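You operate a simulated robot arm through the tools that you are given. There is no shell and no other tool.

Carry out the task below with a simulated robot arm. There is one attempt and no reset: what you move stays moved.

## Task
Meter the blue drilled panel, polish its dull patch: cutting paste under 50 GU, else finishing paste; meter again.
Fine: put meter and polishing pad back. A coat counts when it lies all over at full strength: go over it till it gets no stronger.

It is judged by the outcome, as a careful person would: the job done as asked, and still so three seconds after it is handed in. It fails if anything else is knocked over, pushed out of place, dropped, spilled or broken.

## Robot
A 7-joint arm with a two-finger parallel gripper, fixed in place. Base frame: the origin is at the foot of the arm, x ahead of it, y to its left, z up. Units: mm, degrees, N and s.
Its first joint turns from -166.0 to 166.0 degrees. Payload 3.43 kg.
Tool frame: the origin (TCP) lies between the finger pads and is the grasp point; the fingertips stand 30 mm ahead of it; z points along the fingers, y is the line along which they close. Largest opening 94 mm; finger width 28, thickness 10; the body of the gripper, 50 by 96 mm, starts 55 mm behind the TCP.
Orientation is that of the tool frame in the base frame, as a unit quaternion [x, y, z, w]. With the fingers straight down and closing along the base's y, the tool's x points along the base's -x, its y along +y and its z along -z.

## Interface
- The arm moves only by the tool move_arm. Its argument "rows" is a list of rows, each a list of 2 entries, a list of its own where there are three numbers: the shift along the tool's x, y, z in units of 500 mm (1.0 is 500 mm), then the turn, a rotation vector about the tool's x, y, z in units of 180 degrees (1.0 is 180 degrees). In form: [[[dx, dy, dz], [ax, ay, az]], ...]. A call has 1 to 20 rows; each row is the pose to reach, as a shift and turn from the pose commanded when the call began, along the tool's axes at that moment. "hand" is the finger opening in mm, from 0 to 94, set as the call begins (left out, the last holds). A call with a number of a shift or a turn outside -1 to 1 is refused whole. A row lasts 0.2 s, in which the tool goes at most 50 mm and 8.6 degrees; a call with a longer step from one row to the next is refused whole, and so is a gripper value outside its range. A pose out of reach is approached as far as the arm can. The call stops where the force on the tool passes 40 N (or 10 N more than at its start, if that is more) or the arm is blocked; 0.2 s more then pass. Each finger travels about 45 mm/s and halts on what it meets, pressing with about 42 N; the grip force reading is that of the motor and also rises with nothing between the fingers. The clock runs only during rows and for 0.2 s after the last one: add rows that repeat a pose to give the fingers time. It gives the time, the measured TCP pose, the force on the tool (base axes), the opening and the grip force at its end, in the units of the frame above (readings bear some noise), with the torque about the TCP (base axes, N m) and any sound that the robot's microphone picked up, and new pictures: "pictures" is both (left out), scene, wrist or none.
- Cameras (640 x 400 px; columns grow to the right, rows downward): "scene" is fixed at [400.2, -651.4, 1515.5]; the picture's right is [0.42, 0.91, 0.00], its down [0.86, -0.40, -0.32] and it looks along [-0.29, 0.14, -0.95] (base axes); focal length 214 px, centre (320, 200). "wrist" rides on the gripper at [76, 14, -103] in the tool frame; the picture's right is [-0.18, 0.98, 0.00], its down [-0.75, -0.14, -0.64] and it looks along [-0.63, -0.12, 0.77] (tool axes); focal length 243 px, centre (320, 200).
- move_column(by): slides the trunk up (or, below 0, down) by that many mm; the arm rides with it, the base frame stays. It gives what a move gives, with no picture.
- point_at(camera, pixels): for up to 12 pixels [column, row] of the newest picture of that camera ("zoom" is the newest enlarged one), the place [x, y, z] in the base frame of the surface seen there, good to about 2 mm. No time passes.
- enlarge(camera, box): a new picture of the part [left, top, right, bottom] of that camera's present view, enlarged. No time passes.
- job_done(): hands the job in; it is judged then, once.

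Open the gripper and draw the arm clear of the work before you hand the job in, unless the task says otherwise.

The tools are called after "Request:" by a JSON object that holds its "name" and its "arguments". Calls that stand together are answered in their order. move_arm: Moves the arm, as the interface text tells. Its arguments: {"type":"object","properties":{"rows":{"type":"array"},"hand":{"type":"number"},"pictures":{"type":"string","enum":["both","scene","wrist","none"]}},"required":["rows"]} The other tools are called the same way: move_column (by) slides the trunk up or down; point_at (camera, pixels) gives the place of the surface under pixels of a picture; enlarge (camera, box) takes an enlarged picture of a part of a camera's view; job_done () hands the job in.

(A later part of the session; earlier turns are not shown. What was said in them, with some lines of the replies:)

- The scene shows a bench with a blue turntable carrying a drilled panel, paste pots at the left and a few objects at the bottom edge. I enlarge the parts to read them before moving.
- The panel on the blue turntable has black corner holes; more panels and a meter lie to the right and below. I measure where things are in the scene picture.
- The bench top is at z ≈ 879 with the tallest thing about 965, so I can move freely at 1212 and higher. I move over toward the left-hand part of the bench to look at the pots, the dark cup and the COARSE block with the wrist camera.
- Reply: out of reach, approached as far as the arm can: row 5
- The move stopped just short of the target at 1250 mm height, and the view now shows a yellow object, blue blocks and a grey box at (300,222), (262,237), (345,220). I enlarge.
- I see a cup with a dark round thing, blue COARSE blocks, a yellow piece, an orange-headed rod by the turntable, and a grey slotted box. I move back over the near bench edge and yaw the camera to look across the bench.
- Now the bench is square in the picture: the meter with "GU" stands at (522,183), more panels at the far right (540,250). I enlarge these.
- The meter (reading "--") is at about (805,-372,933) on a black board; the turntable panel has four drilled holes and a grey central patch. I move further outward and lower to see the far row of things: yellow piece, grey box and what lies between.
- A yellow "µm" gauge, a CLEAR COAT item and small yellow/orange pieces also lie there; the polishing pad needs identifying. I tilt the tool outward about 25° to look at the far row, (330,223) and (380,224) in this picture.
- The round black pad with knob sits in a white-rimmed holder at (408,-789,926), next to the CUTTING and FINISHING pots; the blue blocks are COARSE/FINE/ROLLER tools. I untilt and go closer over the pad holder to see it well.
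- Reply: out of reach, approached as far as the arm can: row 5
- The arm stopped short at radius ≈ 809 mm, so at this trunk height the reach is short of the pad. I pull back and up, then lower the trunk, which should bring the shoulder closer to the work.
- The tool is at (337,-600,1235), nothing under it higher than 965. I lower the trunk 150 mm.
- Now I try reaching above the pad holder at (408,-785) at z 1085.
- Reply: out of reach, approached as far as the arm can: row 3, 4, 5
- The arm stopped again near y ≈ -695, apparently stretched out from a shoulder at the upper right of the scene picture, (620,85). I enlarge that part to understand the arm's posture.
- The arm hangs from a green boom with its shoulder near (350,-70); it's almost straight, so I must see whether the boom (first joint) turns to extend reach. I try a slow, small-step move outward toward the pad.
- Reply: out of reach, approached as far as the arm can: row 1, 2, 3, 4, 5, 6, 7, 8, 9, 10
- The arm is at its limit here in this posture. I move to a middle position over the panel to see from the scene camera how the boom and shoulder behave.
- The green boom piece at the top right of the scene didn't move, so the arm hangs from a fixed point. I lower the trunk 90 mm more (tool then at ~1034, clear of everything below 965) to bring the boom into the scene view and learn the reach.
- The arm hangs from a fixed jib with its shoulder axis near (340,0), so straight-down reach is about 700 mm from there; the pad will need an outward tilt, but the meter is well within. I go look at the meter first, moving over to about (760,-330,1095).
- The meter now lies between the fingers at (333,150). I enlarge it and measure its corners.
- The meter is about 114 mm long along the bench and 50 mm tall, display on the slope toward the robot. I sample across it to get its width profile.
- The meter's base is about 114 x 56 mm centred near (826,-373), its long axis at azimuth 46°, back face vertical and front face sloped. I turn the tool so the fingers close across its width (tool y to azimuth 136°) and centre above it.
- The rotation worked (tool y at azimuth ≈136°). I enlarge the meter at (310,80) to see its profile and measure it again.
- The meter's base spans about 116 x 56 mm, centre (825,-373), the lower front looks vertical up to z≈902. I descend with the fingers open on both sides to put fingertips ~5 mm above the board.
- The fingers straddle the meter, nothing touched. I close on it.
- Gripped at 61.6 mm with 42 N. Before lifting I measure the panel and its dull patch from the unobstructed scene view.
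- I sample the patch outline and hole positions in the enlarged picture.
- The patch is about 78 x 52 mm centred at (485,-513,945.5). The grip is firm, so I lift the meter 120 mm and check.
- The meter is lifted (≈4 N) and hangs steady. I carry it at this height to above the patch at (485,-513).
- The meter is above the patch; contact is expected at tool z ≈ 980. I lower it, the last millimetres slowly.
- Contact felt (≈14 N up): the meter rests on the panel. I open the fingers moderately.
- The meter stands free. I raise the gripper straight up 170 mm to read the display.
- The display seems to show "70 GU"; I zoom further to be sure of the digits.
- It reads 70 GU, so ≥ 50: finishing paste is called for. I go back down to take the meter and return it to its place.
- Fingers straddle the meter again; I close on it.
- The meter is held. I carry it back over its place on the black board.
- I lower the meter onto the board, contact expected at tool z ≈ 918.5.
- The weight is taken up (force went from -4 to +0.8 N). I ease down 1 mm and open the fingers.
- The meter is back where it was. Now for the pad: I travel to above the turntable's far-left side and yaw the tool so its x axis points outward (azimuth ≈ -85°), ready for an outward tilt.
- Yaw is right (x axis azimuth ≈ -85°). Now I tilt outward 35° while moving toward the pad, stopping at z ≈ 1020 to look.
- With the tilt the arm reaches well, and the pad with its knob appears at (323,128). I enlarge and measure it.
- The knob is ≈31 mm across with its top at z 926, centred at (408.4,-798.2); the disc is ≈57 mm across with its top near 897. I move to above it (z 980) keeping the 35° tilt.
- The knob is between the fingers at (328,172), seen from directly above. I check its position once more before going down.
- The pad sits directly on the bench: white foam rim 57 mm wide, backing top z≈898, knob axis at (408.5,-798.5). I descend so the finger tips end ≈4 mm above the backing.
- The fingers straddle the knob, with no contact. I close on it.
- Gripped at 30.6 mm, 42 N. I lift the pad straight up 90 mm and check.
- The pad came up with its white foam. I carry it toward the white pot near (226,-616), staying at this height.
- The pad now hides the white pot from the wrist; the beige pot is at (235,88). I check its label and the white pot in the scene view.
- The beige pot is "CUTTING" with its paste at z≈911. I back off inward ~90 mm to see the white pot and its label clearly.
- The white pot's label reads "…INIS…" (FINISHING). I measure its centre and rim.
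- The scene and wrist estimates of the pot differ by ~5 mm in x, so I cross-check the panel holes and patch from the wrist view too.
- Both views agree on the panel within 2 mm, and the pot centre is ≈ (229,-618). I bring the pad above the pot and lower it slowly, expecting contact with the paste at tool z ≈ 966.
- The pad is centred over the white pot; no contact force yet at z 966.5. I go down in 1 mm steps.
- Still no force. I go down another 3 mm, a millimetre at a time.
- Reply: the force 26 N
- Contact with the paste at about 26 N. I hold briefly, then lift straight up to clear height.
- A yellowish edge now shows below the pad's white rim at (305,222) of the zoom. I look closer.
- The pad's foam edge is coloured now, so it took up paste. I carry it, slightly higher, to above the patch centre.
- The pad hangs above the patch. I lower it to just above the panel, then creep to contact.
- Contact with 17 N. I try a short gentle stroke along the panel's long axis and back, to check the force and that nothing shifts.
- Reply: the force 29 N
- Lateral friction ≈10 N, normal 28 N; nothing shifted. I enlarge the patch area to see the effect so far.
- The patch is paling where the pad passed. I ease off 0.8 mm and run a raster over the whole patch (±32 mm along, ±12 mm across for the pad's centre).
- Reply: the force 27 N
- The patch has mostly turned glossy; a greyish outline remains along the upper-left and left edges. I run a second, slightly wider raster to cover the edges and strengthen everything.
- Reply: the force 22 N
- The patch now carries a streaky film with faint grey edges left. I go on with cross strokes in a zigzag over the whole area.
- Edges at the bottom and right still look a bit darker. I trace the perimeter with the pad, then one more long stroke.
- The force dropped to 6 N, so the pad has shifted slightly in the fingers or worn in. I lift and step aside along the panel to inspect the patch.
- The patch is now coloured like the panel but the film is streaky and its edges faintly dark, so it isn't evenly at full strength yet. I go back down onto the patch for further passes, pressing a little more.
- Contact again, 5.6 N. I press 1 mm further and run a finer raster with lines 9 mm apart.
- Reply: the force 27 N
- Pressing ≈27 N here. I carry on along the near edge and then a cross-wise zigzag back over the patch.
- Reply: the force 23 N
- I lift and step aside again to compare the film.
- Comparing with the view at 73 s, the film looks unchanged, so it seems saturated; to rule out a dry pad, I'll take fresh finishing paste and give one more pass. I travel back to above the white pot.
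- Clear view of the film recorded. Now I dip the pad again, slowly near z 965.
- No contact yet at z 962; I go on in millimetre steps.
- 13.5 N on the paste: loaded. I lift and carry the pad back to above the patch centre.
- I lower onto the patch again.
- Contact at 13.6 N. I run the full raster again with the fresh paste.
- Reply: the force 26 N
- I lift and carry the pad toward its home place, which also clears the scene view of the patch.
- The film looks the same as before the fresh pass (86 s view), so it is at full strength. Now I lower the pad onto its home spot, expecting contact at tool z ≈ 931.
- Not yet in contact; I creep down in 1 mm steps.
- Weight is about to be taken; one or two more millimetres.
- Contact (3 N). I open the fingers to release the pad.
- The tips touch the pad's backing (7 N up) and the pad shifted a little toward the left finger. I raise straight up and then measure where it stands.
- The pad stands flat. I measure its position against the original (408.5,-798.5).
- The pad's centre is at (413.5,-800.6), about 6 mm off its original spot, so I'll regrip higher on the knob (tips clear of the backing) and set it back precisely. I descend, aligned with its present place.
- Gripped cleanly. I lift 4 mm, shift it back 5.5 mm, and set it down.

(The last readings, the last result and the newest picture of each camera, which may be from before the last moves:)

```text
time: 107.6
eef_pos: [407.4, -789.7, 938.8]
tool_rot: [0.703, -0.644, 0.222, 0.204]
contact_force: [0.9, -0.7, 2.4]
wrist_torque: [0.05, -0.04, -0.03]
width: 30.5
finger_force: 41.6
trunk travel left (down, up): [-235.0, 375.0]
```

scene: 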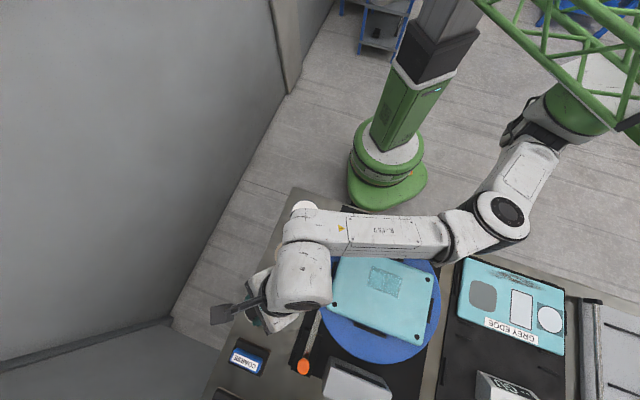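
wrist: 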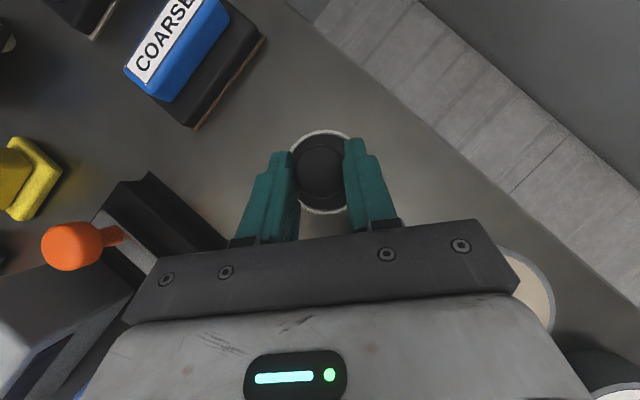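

The pad is touching down (2.4 N). I open and raise straight up.

Request:
{"name": "move_arm", "arguments": {"rows": [[[0, 0, 0], [0, 0, 0]], [[0, 0, 0], [0, 0, 0]], [[0, 0, 0], [0, 0, 0]], [[0, 0, 0], [0, 0, 0]]], "hand": 60, "pictures": "none"}}

Request:
{"name": "move_arm", "arguments": {"rows": [[[0.0115, 0, -0.0164], [0, 0, 0]], [[0.046, 0, -0.0656], [0, 0, 0]], [[0.0918, 0, -0.131], [0, 0, 0]]], "pictures": "both"}}

Request:
{"name": "point_at", "arguments": {"camera": "wrist", "pixels": [[320, 126], [325, 130], [310, 126], [340, 140], [324, 158]]}}

Request:
{"name": "enlarge", "arguments": {"camera": "scene", "box": [345, 250, 425, 310]}}

```text
time: 108.6
eef_pos: [407.2, -789.6, 936.7]
tool_rot: [0.703, -0.644, 0.222, 0.203]
contact_force: [-0.3, 0.8, -0.2]
wrist_torque: [-0.01, 0.0, 0.03]
width: 60.0
finger_force: 0.0
trunk travel left (down, up): [-235.0, 375.0]
```

```text
time: 109.4
eef_pos: [408.6, -791.0, 1017.0]
tool_rot: [0.703, -0.645, 0.22, 0.202]
contact_force: [0.7, 0.2, 0.2]
wrist_torque: [0.0, -0.02, -0.01]
width: 60.0
finger_force: 0.1
trunk travel left (down, up): [-235.0, 375.0]
```

scene: 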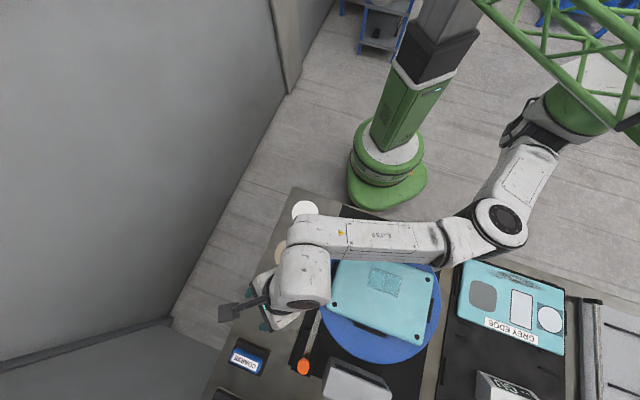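
wrist: 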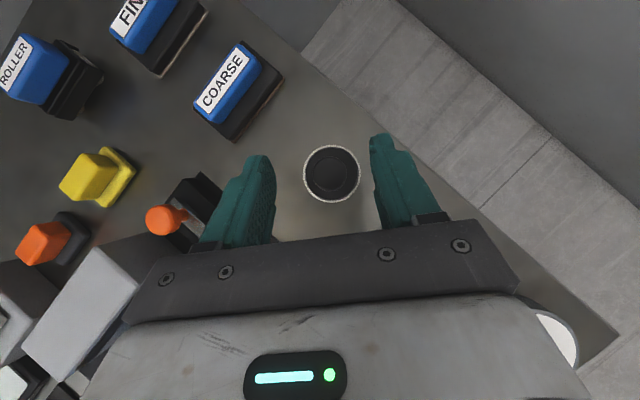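

```text
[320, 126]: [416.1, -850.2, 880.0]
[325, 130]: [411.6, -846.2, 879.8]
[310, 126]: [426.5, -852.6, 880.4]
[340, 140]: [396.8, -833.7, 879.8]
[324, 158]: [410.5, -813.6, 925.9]
```

```text
6.67 times, centred on (385, 280) of scene
```

zoom: 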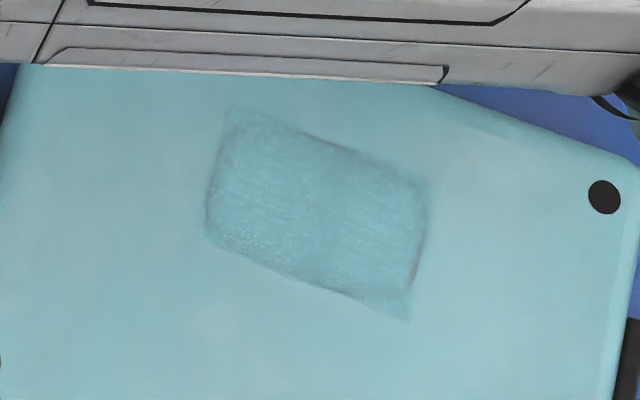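

The pad is back on its spot. I withdraw inward and up while undoing the tilt, on the way to the meter.

Request:
{"name": "move_arm", "arguments": {"rows": [[[-0.0426, -0.0117, -0.0704], [0, -0.0389, 0]], [[-0.0852, -0.0234, -0.1407], [0, -0.0778, 0]], [[-0.1278, -0.035, -0.2111], [0, -0.1166, 0]], [[-0.1704, -0.0467, -0.2814], [0, -0.1555, 0]], [[-0.213, -0.0584, -0.3518], [0, -0.1944, 0]]], "pictures": "scene"}}

```text
time: 110.6
eef_pos: [420.4, -598.9, 1101.6]
tool_rot: [0.737, -0.676, -0.001, -0.001]
contact_force: [-0.1, 0.0, -0.9]
wrist_torque: [-0.01, -0.02, -0.01]
width: 59.7
finger_force: 0.1
trunk travel left (down, up): [-235.0, 375.0]
```

scene: 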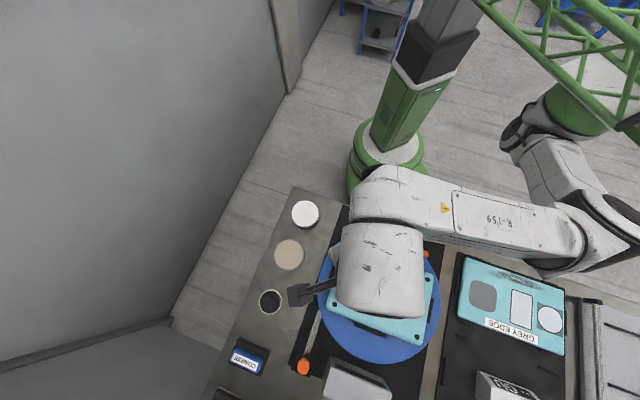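

The bench is as it should be. I go to above the meter with the earlier yaw, opening the fingers to 85.

Request:
{"name": "move_arm", "arguments": {"rows": [[[-0.0379, -0.0847, 0.001], [0, 0, 0.0272]], [[-0.0758, -0.1694, 0.001], [0, 0, 0.0543]], [[-0.1137, -0.2541, 0.002], [0, 0, 0.0815]], [[-0.1516, -0.3388, 0.003], [0, 0, 0.1087]], [[-0.1895, -0.4235, 0.003], [0, 0, 0.1359]], [[-0.2274, -0.5082, 0.004], [0, 0, 0.163]], [[-0.2653, -0.5929, 0.005], [0, 0, 0.1902]], [[-0.3032, -0.6776, 0.006], [0, 0, 0.2174]], [[-0.3411, -0.7623, 0.006], [0, 0, 0.2445]], [[-0.379, -0.847, 0.007], [0, 0, 0.2717]]], "hand": 85, "pictures": "both"}}

Request:
{"name": "enlarge", "arguments": {"camera": "scene", "box": [345, 250, 425, 310]}}

Request:
{"name": "enlarge", "arguments": {"camera": "scene", "box": [200, 180, 420, 400]}}

```text
time: 112.8
eef_pos: [825.1, -374.8, 1098.2]
tool_rot: [-0.391, 0.921, -0.001, 0.0]
contact_force: [-0.1, 0.9, 0.5]
wrist_torque: [0.0, -0.03, -0.02]
width: 84.9
finger_force: 0.1
trunk travel left (down, up): [-235.0, 375.0]
```

scene: 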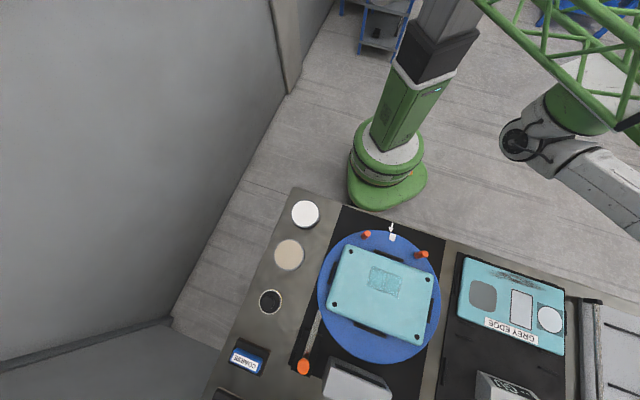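
wrist: 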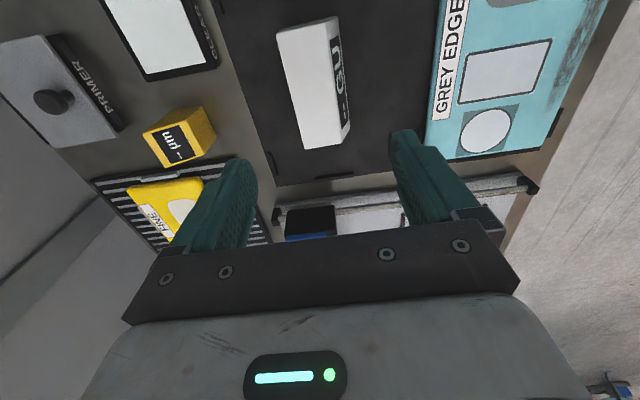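

```text
6.67 times, centred on (385, 280) of scene
```

zoom: 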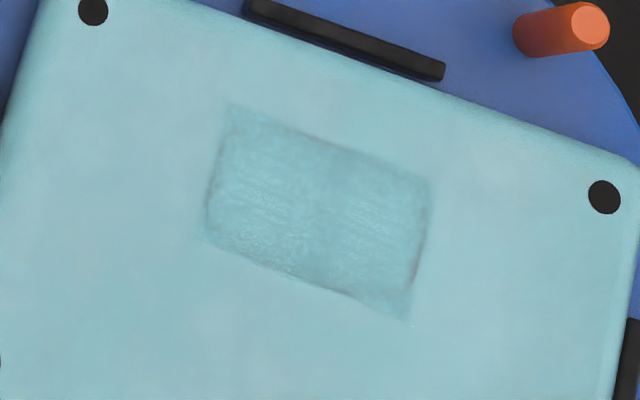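

```text
1.82 times, centred on (310, 290) of scene
```

zoom: 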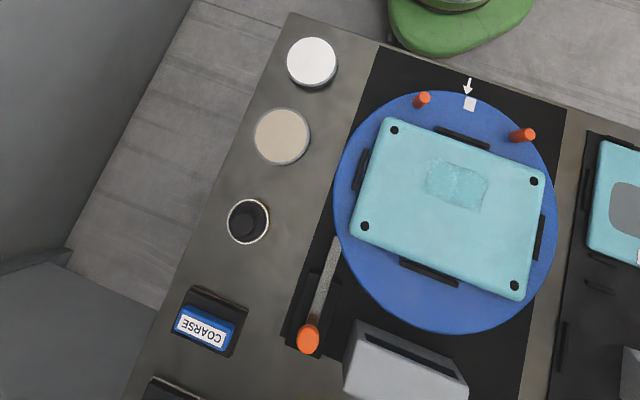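

The patch film is unchanged, pad and pots are in place. I descend around the meter.

Request:
{"name": "move_arm", "arguments": {"rows": [[[0, 0, 0.09], [0, 0, 0]], [[0, 0, 0.18], [0, 0, 0]], [[0, 0, 0.27], [0, 0, 0]], [[0, 0, 0.32], [0, 0, 0]], [[0, 0, 0.35], [0, 0, 0]], [[0, 0, 0.3585], [0, 0, 0]]], "pictures": "wrist"}}

```text
time: 114.2
eef_pos: [825.4, -374.0, 917.3]
tool_rot: [-0.392, 0.92, 0.0, 0.0]
contact_force: [0.6, 1.0, -0.2]
wrist_torque: [0.0, 0.01, 0.0]
width: 85.3
finger_force: 0.0
trunk travel left (down, up): [-235.0, 375.0]
```

wrist: 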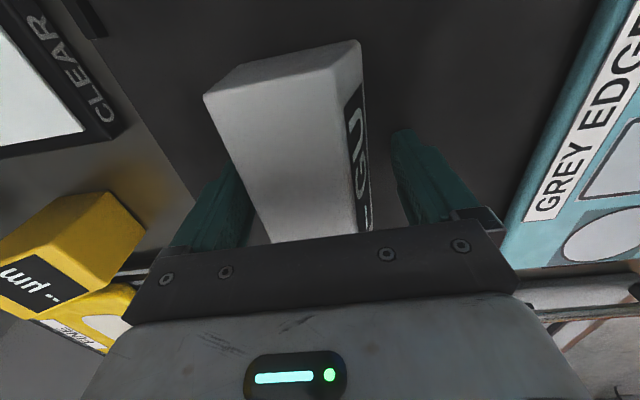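

The meter is between the fingers. I close and lift it.

Request:
{"name": "move_arm", "arguments": {"rows": [[[0, 0, -0.002], [0, 0, 0]], [[0, 0, -0.002], [0, 0, 0]], [[0, 0, -0.002], [0, 0, 0]], [[0, 0, -0.002], [0, 0, 0]], [[0, 0, -0.002], [0, 0, 0]]], "hand": 40, "pictures": "none"}}

Request:
{"name": "move_arm", "arguments": {"rows": [[[0, 0, -0.02], [0, 0, 0]], [[0, 0, -0.06], [0, 0, 0]], [[0, 0, -0.12], [0, 0, 0]], [[0, 0, -0.18], [0, 0, 0]], [[0, 0, -0.25], [0, 0, 0]]], "pictures": "wrist"}}

```text
time: 115.4
eef_pos: [824.9, -375.4, 919.2]
tool_rot: [-0.391, 0.92, 0.0, 0.0]
contact_force: [2.5, -1.2, 2.7]
wrist_torque: [0.04, 0.09, -0.01]
width: 61.6
finger_force: 41.8
trunk travel left (down, up): [-235.0, 375.0]
```

```text
time: 116.6
eef_pos: [825.2, -373.6, 1043.5]
tool_rot: [-0.392, 0.92, 0.0, 0.001]
contact_force: [0.4, 0.3, -3.1]
wrist_torque: [0.01, 0.02, -0.02]
width: 61.1
finger_force: 42.3
trunk travel left (down, up): [-235.0, 375.0]
```

wrist: 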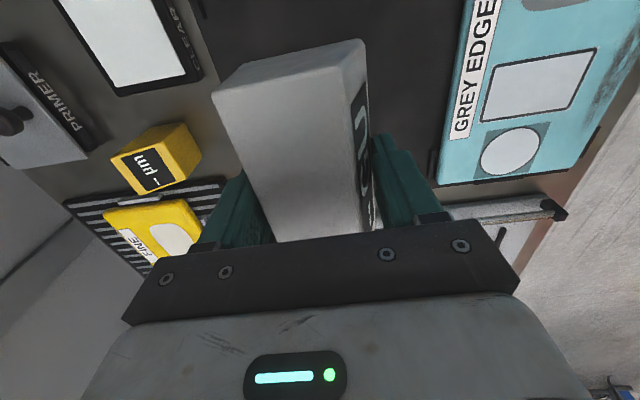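

Held well. I carry the meter to above the patch again.

Request:
{"name": "move_arm", "arguments": {"rows": [[[0.084, 0.037, 0], [0, 0, 0]], [[0.168, 0.074, 0], [0, 0, 0]], [[0.252, 0.111, 0], [0, 0, 0]], [[0.336, 0.148, 0], [0, 0, 0]], [[0.42, 0.185, 0], [0, 0, 0]], [[0.504, 0.222, 0], [0, 0, 0]], [[0.588, 0.259, 0], [0, 0, 0]], [[0.672, 0.296, 0], [0, 0, 0]]], "pictures": "none"}}

Request:
{"name": "move_arm", "arguments": {"rows": [[[0, 0, 0.06], [0, 0, 0]], [[0, 0, 0.1], [0, 0, 0]], [[0, 0, 0.116], [0, 0, 0]], [[0, 0, 0.12], [0, 0, 0]], [[0, 0, 0.123], [0, 0, 0]], [[0, 0, 0.126], [0, 0, 0]]], "pictures": "wrist"}}

```text
time: 118.4
eef_pos: [485.6, -513.5, 1044.9]
tool_rot: [-0.392, 0.92, 0.0, 0.001]
contact_force: [0.3, 0.4, -3.4]
wrist_torque: [-0.04, 0.03, -0.01]
width: 60.9
finger_force: 42.3
trunk travel left (down, up): [-235.0, 375.0]
```

```text
time: 119.8
eef_pos: [486.1, -515.5, 980.4]
tool_rot: [-0.392, 0.92, 0.0, 0.0]
contact_force: [-0.6, 0.3, 3.0]
wrist_torque: [0.37, -0.03, 0.0]
width: 60.9
finger_force: 42.5
trunk travel left (down, up): [-235.0, 375.0]
```

wrist: 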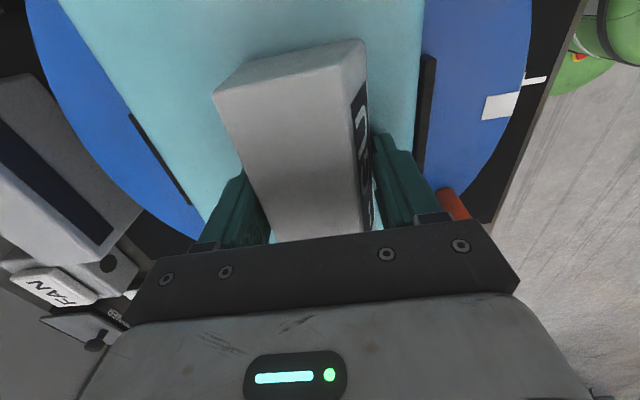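

Contact is beginning (3 N). I ease down one more millimetre, release and raise to read.

Request:
{"name": "move_arm", "arguments": {"rows": [[[0, 0, 0.001], [0, 0, 0]], [[0, 0, 0.0015], [0, 0, 0]]], "pictures": "none"}}

Request:
{"name": "move_arm", "arguments": {"rows": [[[0, 0, 0], [0, 0, 0]], [[0, 0, 0], [0, 0, 0]], [[0, 0, 0], [0, 0, 0]], [[0, 0, 0], [0, 0, 0]]], "hand": 85, "pictures": "none"}}

Request:
{"name": "move_arm", "arguments": {"rows": [[[0, 0, -0.05], [0, 0, 0]], [[0, 0, -0.12], [0, 0, 0]], [[0, 0, -0.2], [0, 0, 0]], [[0, 0, -0.28], [0, 0, 0]], [[0, 0, -0.34], [0, 0, 0]]], "pictures": "both"}}

Request:
{"name": "enlarge", "arguments": {"camera": "wrist", "box": [320, 30, 370, 140]}}

Request:
{"name": "enlarge", "arguments": {"camera": "scene", "box": [372, 258, 412, 288]}}

```text
time: 120.4
eef_pos: [485.9, -513.2, 980.7]
tool_rot: [-0.392, 0.92, 0.0, 0.0]
contact_force: [-0.8, 0.6, 15.7]
wrist_torque: [0.78, 0.07, -0.03]
width: 60.9
finger_force: 41.6
trunk travel left (down, up): [-235.0, 375.0]
```

```text
time: 121.4
eef_pos: [486.2, -515.0, 980.5]
tool_rot: [-0.391, 0.92, -0.001, 0.0]
contact_force: [1.0, 1.0, -0.9]
wrist_torque: [0.0, 0.0, -0.02]
width: 84.8
finger_force: 0.0
trunk travel left (down, up): [-235.0, 375.0]
```

```text
time: 122.6
eef_pos: [484.5, -513.6, 1151.4]
tool_rot: [-0.391, 0.92, 0.001, 0.0]
contact_force: [-0.5, -0.4, 0.9]
wrist_torque: [-0.03, 0.01, -0.02]
width: 85.3
finger_force: 0.1
trunk travel left (down, up): [-235.0, 375.0]
```

scene: 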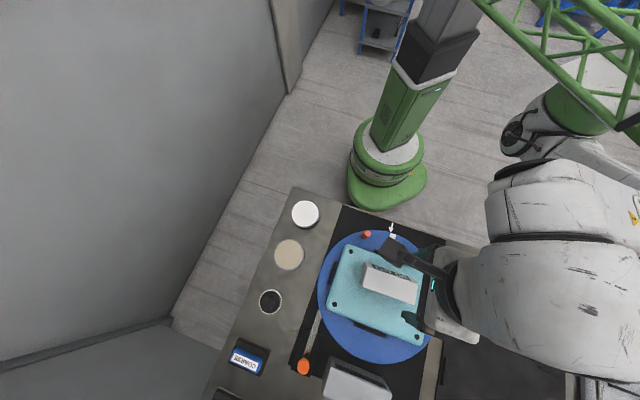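
wrist: 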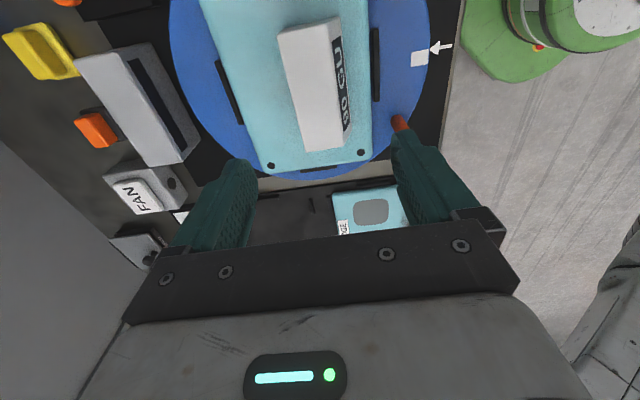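

```text
3.64 times, centred on (345, 85) of wrist
```

zoom: 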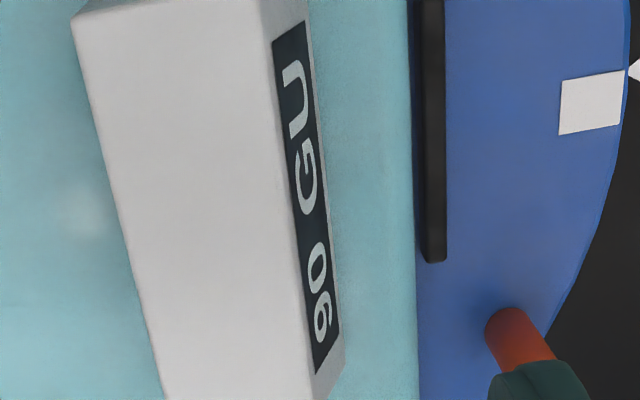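

```text
13.33 times, centred on (392, 273) of scene
```

zoom: 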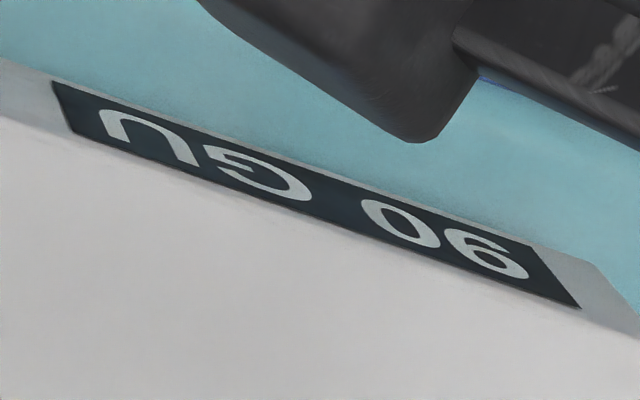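

It now reads 90 GU (up from 70). I go down and take the meter back to its place.

Request:
{"name": "move_arm", "arguments": {"rows": [[[0, 0, 0.09], [0, 0, 0]], [[0, 0, 0.18], [0, 0, 0]], [[0, 0, 0.26], [0, 0, 0]], [[0, 0, 0.31], [0, 0, 0]], [[0, 0, 0.339], [0, 0, 0]]], "pictures": "wrist"}}

Request:
{"name": "move_arm", "arguments": {"rows": [[[0, 0, 0], [0, 0, 0]], [[0, 0, 0], [0, 0, 0]], [[0, 0, 0], [0, 0, 0]], [[0, 0, 0], [0, 0, 0]], [[0, 0, 0], [0, 0, 0]]], "hand": 40, "pictures": "none"}}

```text
time: 123.8
eef_pos: [485.6, -513.8, 982.2]
tool_rot: [-0.392, 0.92, 0.0, 0.0]
contact_force: [-0.6, -0.2, 0.1]
wrist_torque: [-0.01, 0.01, 0.01]
width: 84.7
finger_force: 0.0
trunk travel left (down, up): [-235.0, 375.0]
```

wrist: 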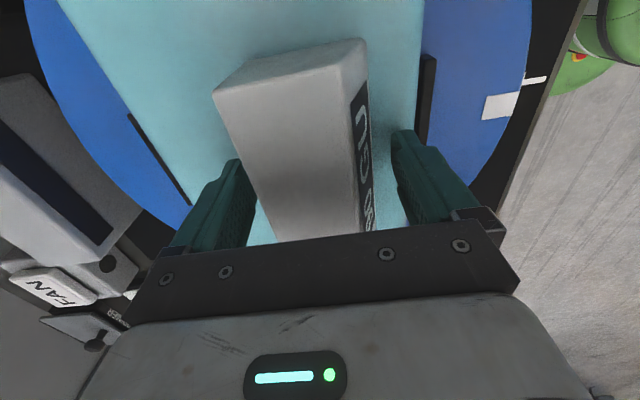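

```text
time: 125.0
eef_pos: [486.0, -513.1, 981.7]
tool_rot: [-0.392, 0.92, 0.0, 0.0]
contact_force: [-0.4, 1.5, 0.5]
wrist_torque: [0.08, 0.08, 0.01]
width: 61.6
finger_force: 42.0
trunk travel left (down, up): [-235.0, 375.0]
```

Gripped at 61.6 mm. I lift and carry it back over its place.

Request:
{"name": "move_arm", "arguments": {"rows": [[[0, 0, -0.02], [0, 0, 0]], [[0, 0, -0.06], [0, 0, 0]], [[0, 0, -0.12], [0, 0, 0]], [[0, 0, -0.126], [0, 0, 0]]], "pictures": "none"}}

Request:
{"name": "move_arm", "arguments": {"rows": [[[-0.084, -0.037, 0], [0, 0, 0]], [[-0.168, -0.074, 0], [0, 0, 0]], [[-0.252, -0.111, 0], [0, 0, 0]], [[-0.336, -0.148, 0], [0, 0, 0]], [[-0.42, -0.185, 0], [0, 0, 0]], [[-0.504, -0.222, 0], [0, 0, 0]], [[-0.588, -0.259, 0], [0, 0, 0]], [[-0.673, -0.297, 0], [0, 0, 0]]], "pictures": "both"}}

Request:
{"name": "enlarge", "arguments": {"camera": "scene", "box": [345, 250, 425, 310]}}

```text
time: 126.0
eef_pos: [485.9, -514.8, 1044.7]
tool_rot: [-0.391, 0.92, 0.0, 0.0]
contact_force: [0.1, -0.2, -3.3]
wrist_torque: [0.04, 0.03, 0.0]
width: 61.6
finger_force: 42.1
trunk travel left (down, up): [-235.0, 375.0]
```

```text
time: 127.8
eef_pos: [827.2, -376.2, 1041.6]
tool_rot: [-0.39, 0.921, 0.001, -0.001]
contact_force: [0.3, -0.4, -4.1]
wrist_torque: [0.02, -0.02, 0.02]
width: 60.9
finger_force: 42.0
trunk travel left (down, up): [-235.0, 375.0]
```

scene: 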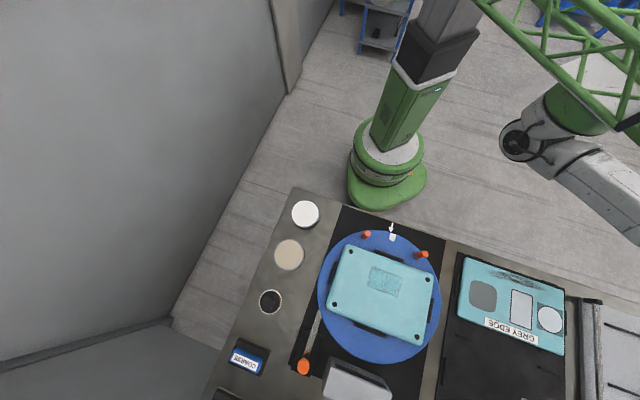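
wrist: 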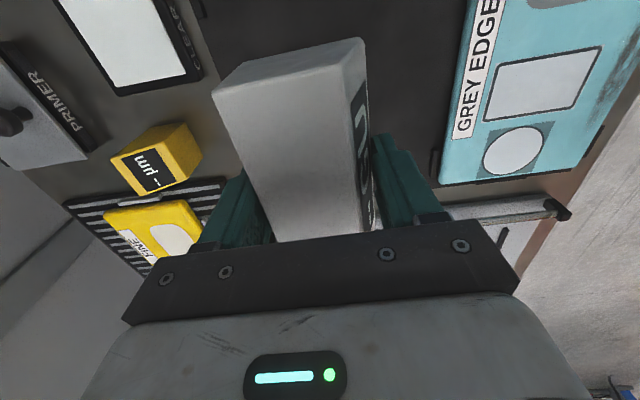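

```text
6.67 times, centred on (385, 280) of scene
```

zoom: 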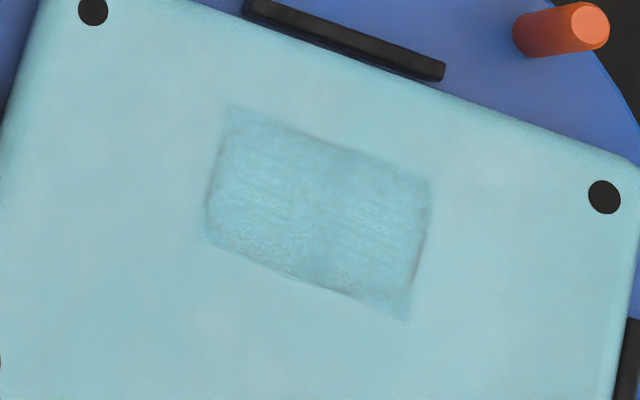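

The patch is as before; the meter is above its place. I lower it, contact expected near z 920.

Request:
{"name": "move_arm", "arguments": {"rows": [[[0, 0, 0.08], [0, 0, 0]], [[0, 0, 0.16], [0, 0, 0]], [[0, 0, 0.22], [0, 0, 0]], [[0, 0, 0.236], [0, 0, 0]], [[0, 0, 0.24], [0, 0, 0]], [[0, 0, 0.243], [0, 0, 0]], [[0, 0, 0.245], [0, 0, 0]]], "pictures": "none"}}

```text
time: 129.4
eef_pos: [826.4, -374.9, 919.8]
tool_rot: [-0.392, 0.92, 0.0, 0.0]
contact_force: [-0.1, 0.3, -4.4]
wrist_torque: [0.01, 0.01, -0.02]
width: 61.0
finger_force: 41.6
trunk travel left (down, up): [-235.0, 375.0]
```

Still hanging free; I creep down by millimetres.

Request:
{"name": "move_arm", "arguments": {"rows": [[[0, 0, 0.002], [0, 0, 0]], [[0, 0, 0.003], [0, 0, 0]]], "pictures": "none"}}

```text
time: 130.0
eef_pos: [826.1, -374.4, 920.2]
tool_rot: [-0.391, 0.92, -0.001, 0.0]
contact_force: [-1.1, 0.4, 6.3]
wrist_torque: [0.25, 0.2, 0.07]
width: 60.5
finger_force: 42.2
trunk travel left (down, up): [-235.0, 375.0]
```

Contact (6 N). I open the fingers and rise straight up.

Request:
{"name": "move_arm", "arguments": {"rows": [[[0, 0, 0], [0, 0, 0]], [[0, 0, 0], [0, 0, 0]], [[0, 0, 0], [0, 0, 0]], [[0, 0, 0], [0, 0, 0]], [[0, 0, 0], [0, 0, 0]]], "hand": 85, "pictures": "none"}}

Request:
{"name": "move_arm", "arguments": {"rows": [[[0, 0, -0.05], [0, 0, 0]], [[0, 0, -0.12], [0, 0, 0]], [[0, 0, -0.2], [0, 0, 0]], [[0, 0, -0.28], [0, 0, 0]], [[0, 0, -0.36], [0, 0, 0]]], "pictures": "both"}}

Request:
{"name": "point_at", "arguments": {"camera": "wrist", "pixels": [[302, 147], [337, 143], [280, 30], [333, 20]]}}

```text
time: 131.2
eef_pos: [827.5, -374.2, 919.0]
tool_rot: [-0.391, 0.92, 0.0, 0.0]
contact_force: [0.2, 0.2, 0.6]
wrist_torque: [0.0, 0.02, -0.01]
width: 85.1
finger_force: 0.1
trunk travel left (down, up): [-235.0, 375.0]
```

```text
time: 132.4
eef_pos: [825.7, -374.3, 1100.2]
tool_rot: [-0.391, 0.92, 0.0, -0.001]
contact_force: [1.2, 1.3, -0.8]
wrist_torque: [-0.01, 0.0, -0.05]
width: 84.8
finger_force: 0.0
trunk travel left (down, up): [-235.0, 375.0]
```

scene: 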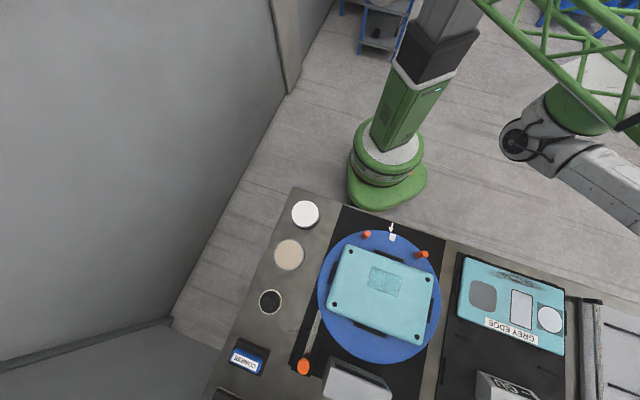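
wrist: 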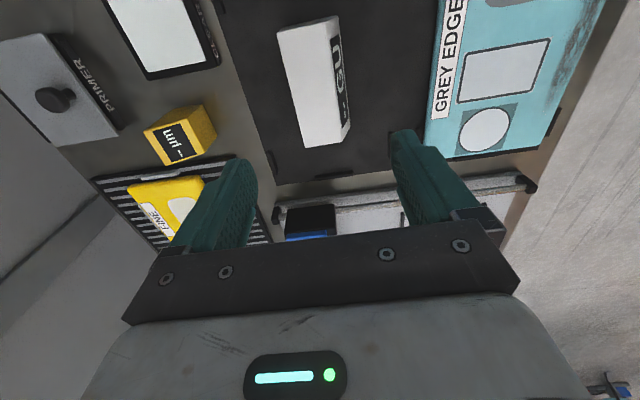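

```text
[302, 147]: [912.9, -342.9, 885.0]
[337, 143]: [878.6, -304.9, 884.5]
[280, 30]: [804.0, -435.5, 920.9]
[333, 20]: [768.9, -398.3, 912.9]
```

The meter is back in place and everything else unchanged. I take a close look at the whole patch with the wrist camera to be sure the polish is complete everywhere.

Request:
{"name": "move_arm", "arguments": {"rows": [[[0.08, 0.034, 0], [0, 0, 0]], [[0.16, 0.068, 0], [0, 0, 0]], [[0.24, 0.102, 0], [0, 0, 0]], [[0.32, 0.136, 0], [0, 0, 0]], [[0.4, 0.17, 0.01], [0, 0, 0]], [[0.48, 0.204, 0.04], [0, 0, 0]], [[0.56, 0.238, 0.07], [0, 0, 0]], [[0.639, 0.272, 0.11], [0, 0, 0]]], "pictures": "wrist"}}

Request:
{"name": "enlarge", "arguments": {"camera": "wrist", "box": [240, 20, 420, 180]}}

```text
time: 134.2
eef_pos: [504.0, -510.1, 1044.7]
tool_rot: [-0.39, 0.921, 0.0, 0.0]
contact_force: [-0.1, -0.8, -0.2]
wrist_torque: [-0.03, 0.05, 0.01]
width: 85.0
finger_force: 0.1
trunk travel left (down, up): [-235.0, 375.0]
```

wrist: 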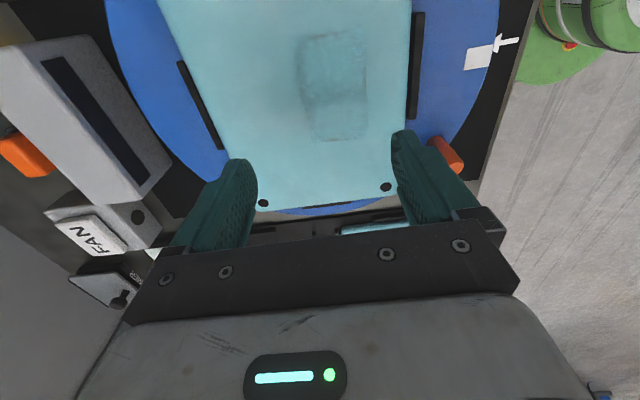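

```text
2.50 times, centred on (330, 100) of wrist
```

zoom: 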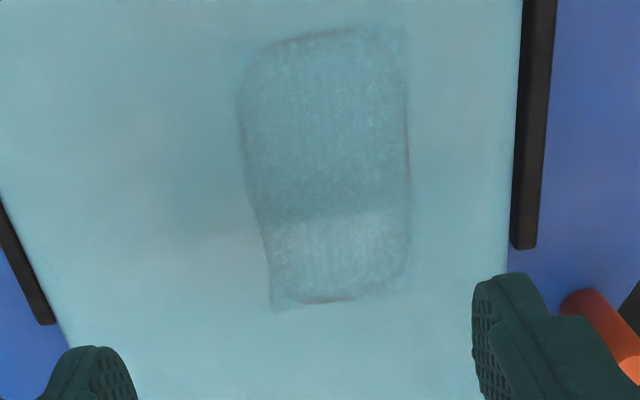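

The polished area is even, only lit differently by the gripper's reflection; 90 GU confirms it. I raise the arm and draw it back off the bench with the gripper open.

Request:
{"name": "move_arm", "arguments": {"rows": [[[0, 0, -0.08], [0, 0, 0]], [[0, 0, -0.16], [0, 0, 0]], [[0, 0.03, -0.23], [0, 0, 0]], [[-0.02, 0.115, -0.25], [0, 0, 0]], [[-0.042, 0.2, -0.25], [0, 0, 0]], [[-0.064, 0.286, -0.25], [0, 0, 0]], [[-0.086, 0.372, -0.25], [0, 0, 0]]], "hand": 94, "pictures": "both"}}

Request:
{"name": "enlarge", "arguments": {"camera": "scene", "box": [200, 180, 420, 400]}}

Request:
{"name": "enlarge", "arguments": {"camera": "scene", "box": [400, 230, 600, 400]}}

```text
time: 135.8
eef_pos: [403.1, -352.2, 1165.6]
tool_rot: [-0.391, 0.92, 0.008, -0.006]
contact_force: [-0.2, -0.1, 0.1]
wrist_torque: [0.02, 0.0, -0.02]
width: 93.8
finger_force: 0.2
trunk travel left (down, up): [-235.0, 375.0]
```

scene: 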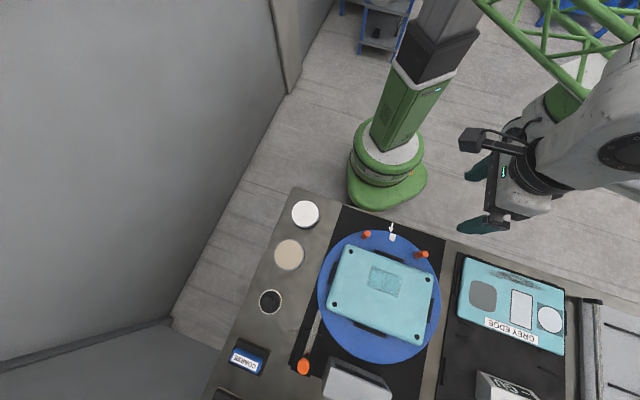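
wrist: 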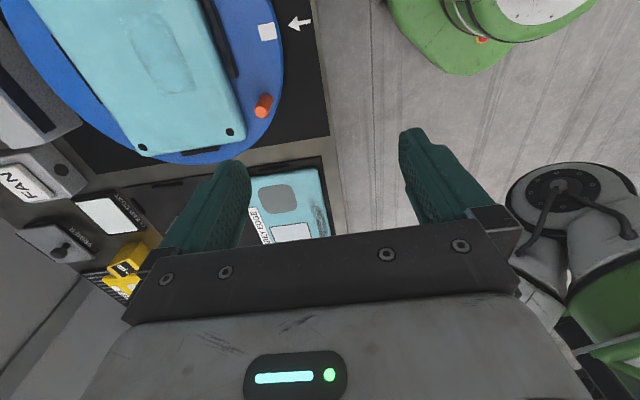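

```text
1.82 times, centred on (310, 290) of scene
```

zoom: 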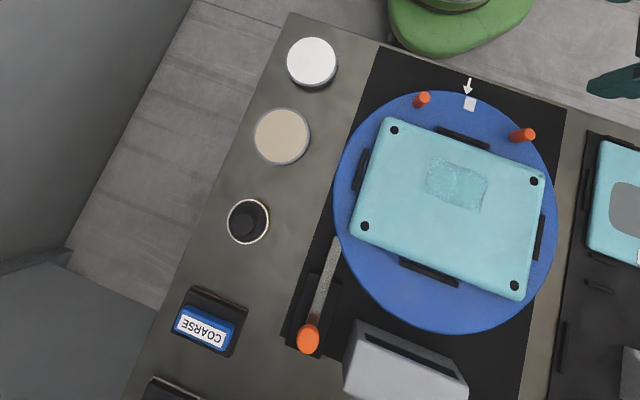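

```text
2.35 times, centred on (500, 315) of scene
```

zoom: 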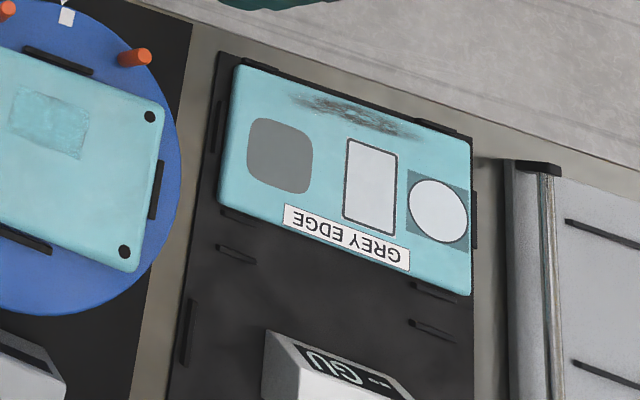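

The panel is polished (70 → 90 GU), meter and pad are back in their places, nothing else moved, the gripper is open and the arm is clear of the bench. I hand in the job.

Request:
{"name": "job_done", "arguments": {}}

```text
The job is handed in.
```

The dull patch on the blue drilled panel is polished and now meters 90 GU, up from 70 GU before.

- **Paste:** 70 GU is above your 50 GU limit, so I used the finishing paste.
- **Coverage:** I went over the whole patch, including past its edges, until the coat stopped changing. I then loaded fresh paste and made one more full pass, and it got no stronger. In close-up pictures a faint darker line still shows along the patch's edges; it did not change with further passes.
- **Put back:** The meter is within about 2 mm of where it stood. I first set the pad down about 6 mm off, so I picked it up again and moved it back to its spot.
- **Everything else:** In the final pictures nothing else has been moved. The gripper is open and the arm is clear of the bench.

The trunk is still 240 mm below its starting height. I lowered it to bring the arm nearer the bench.
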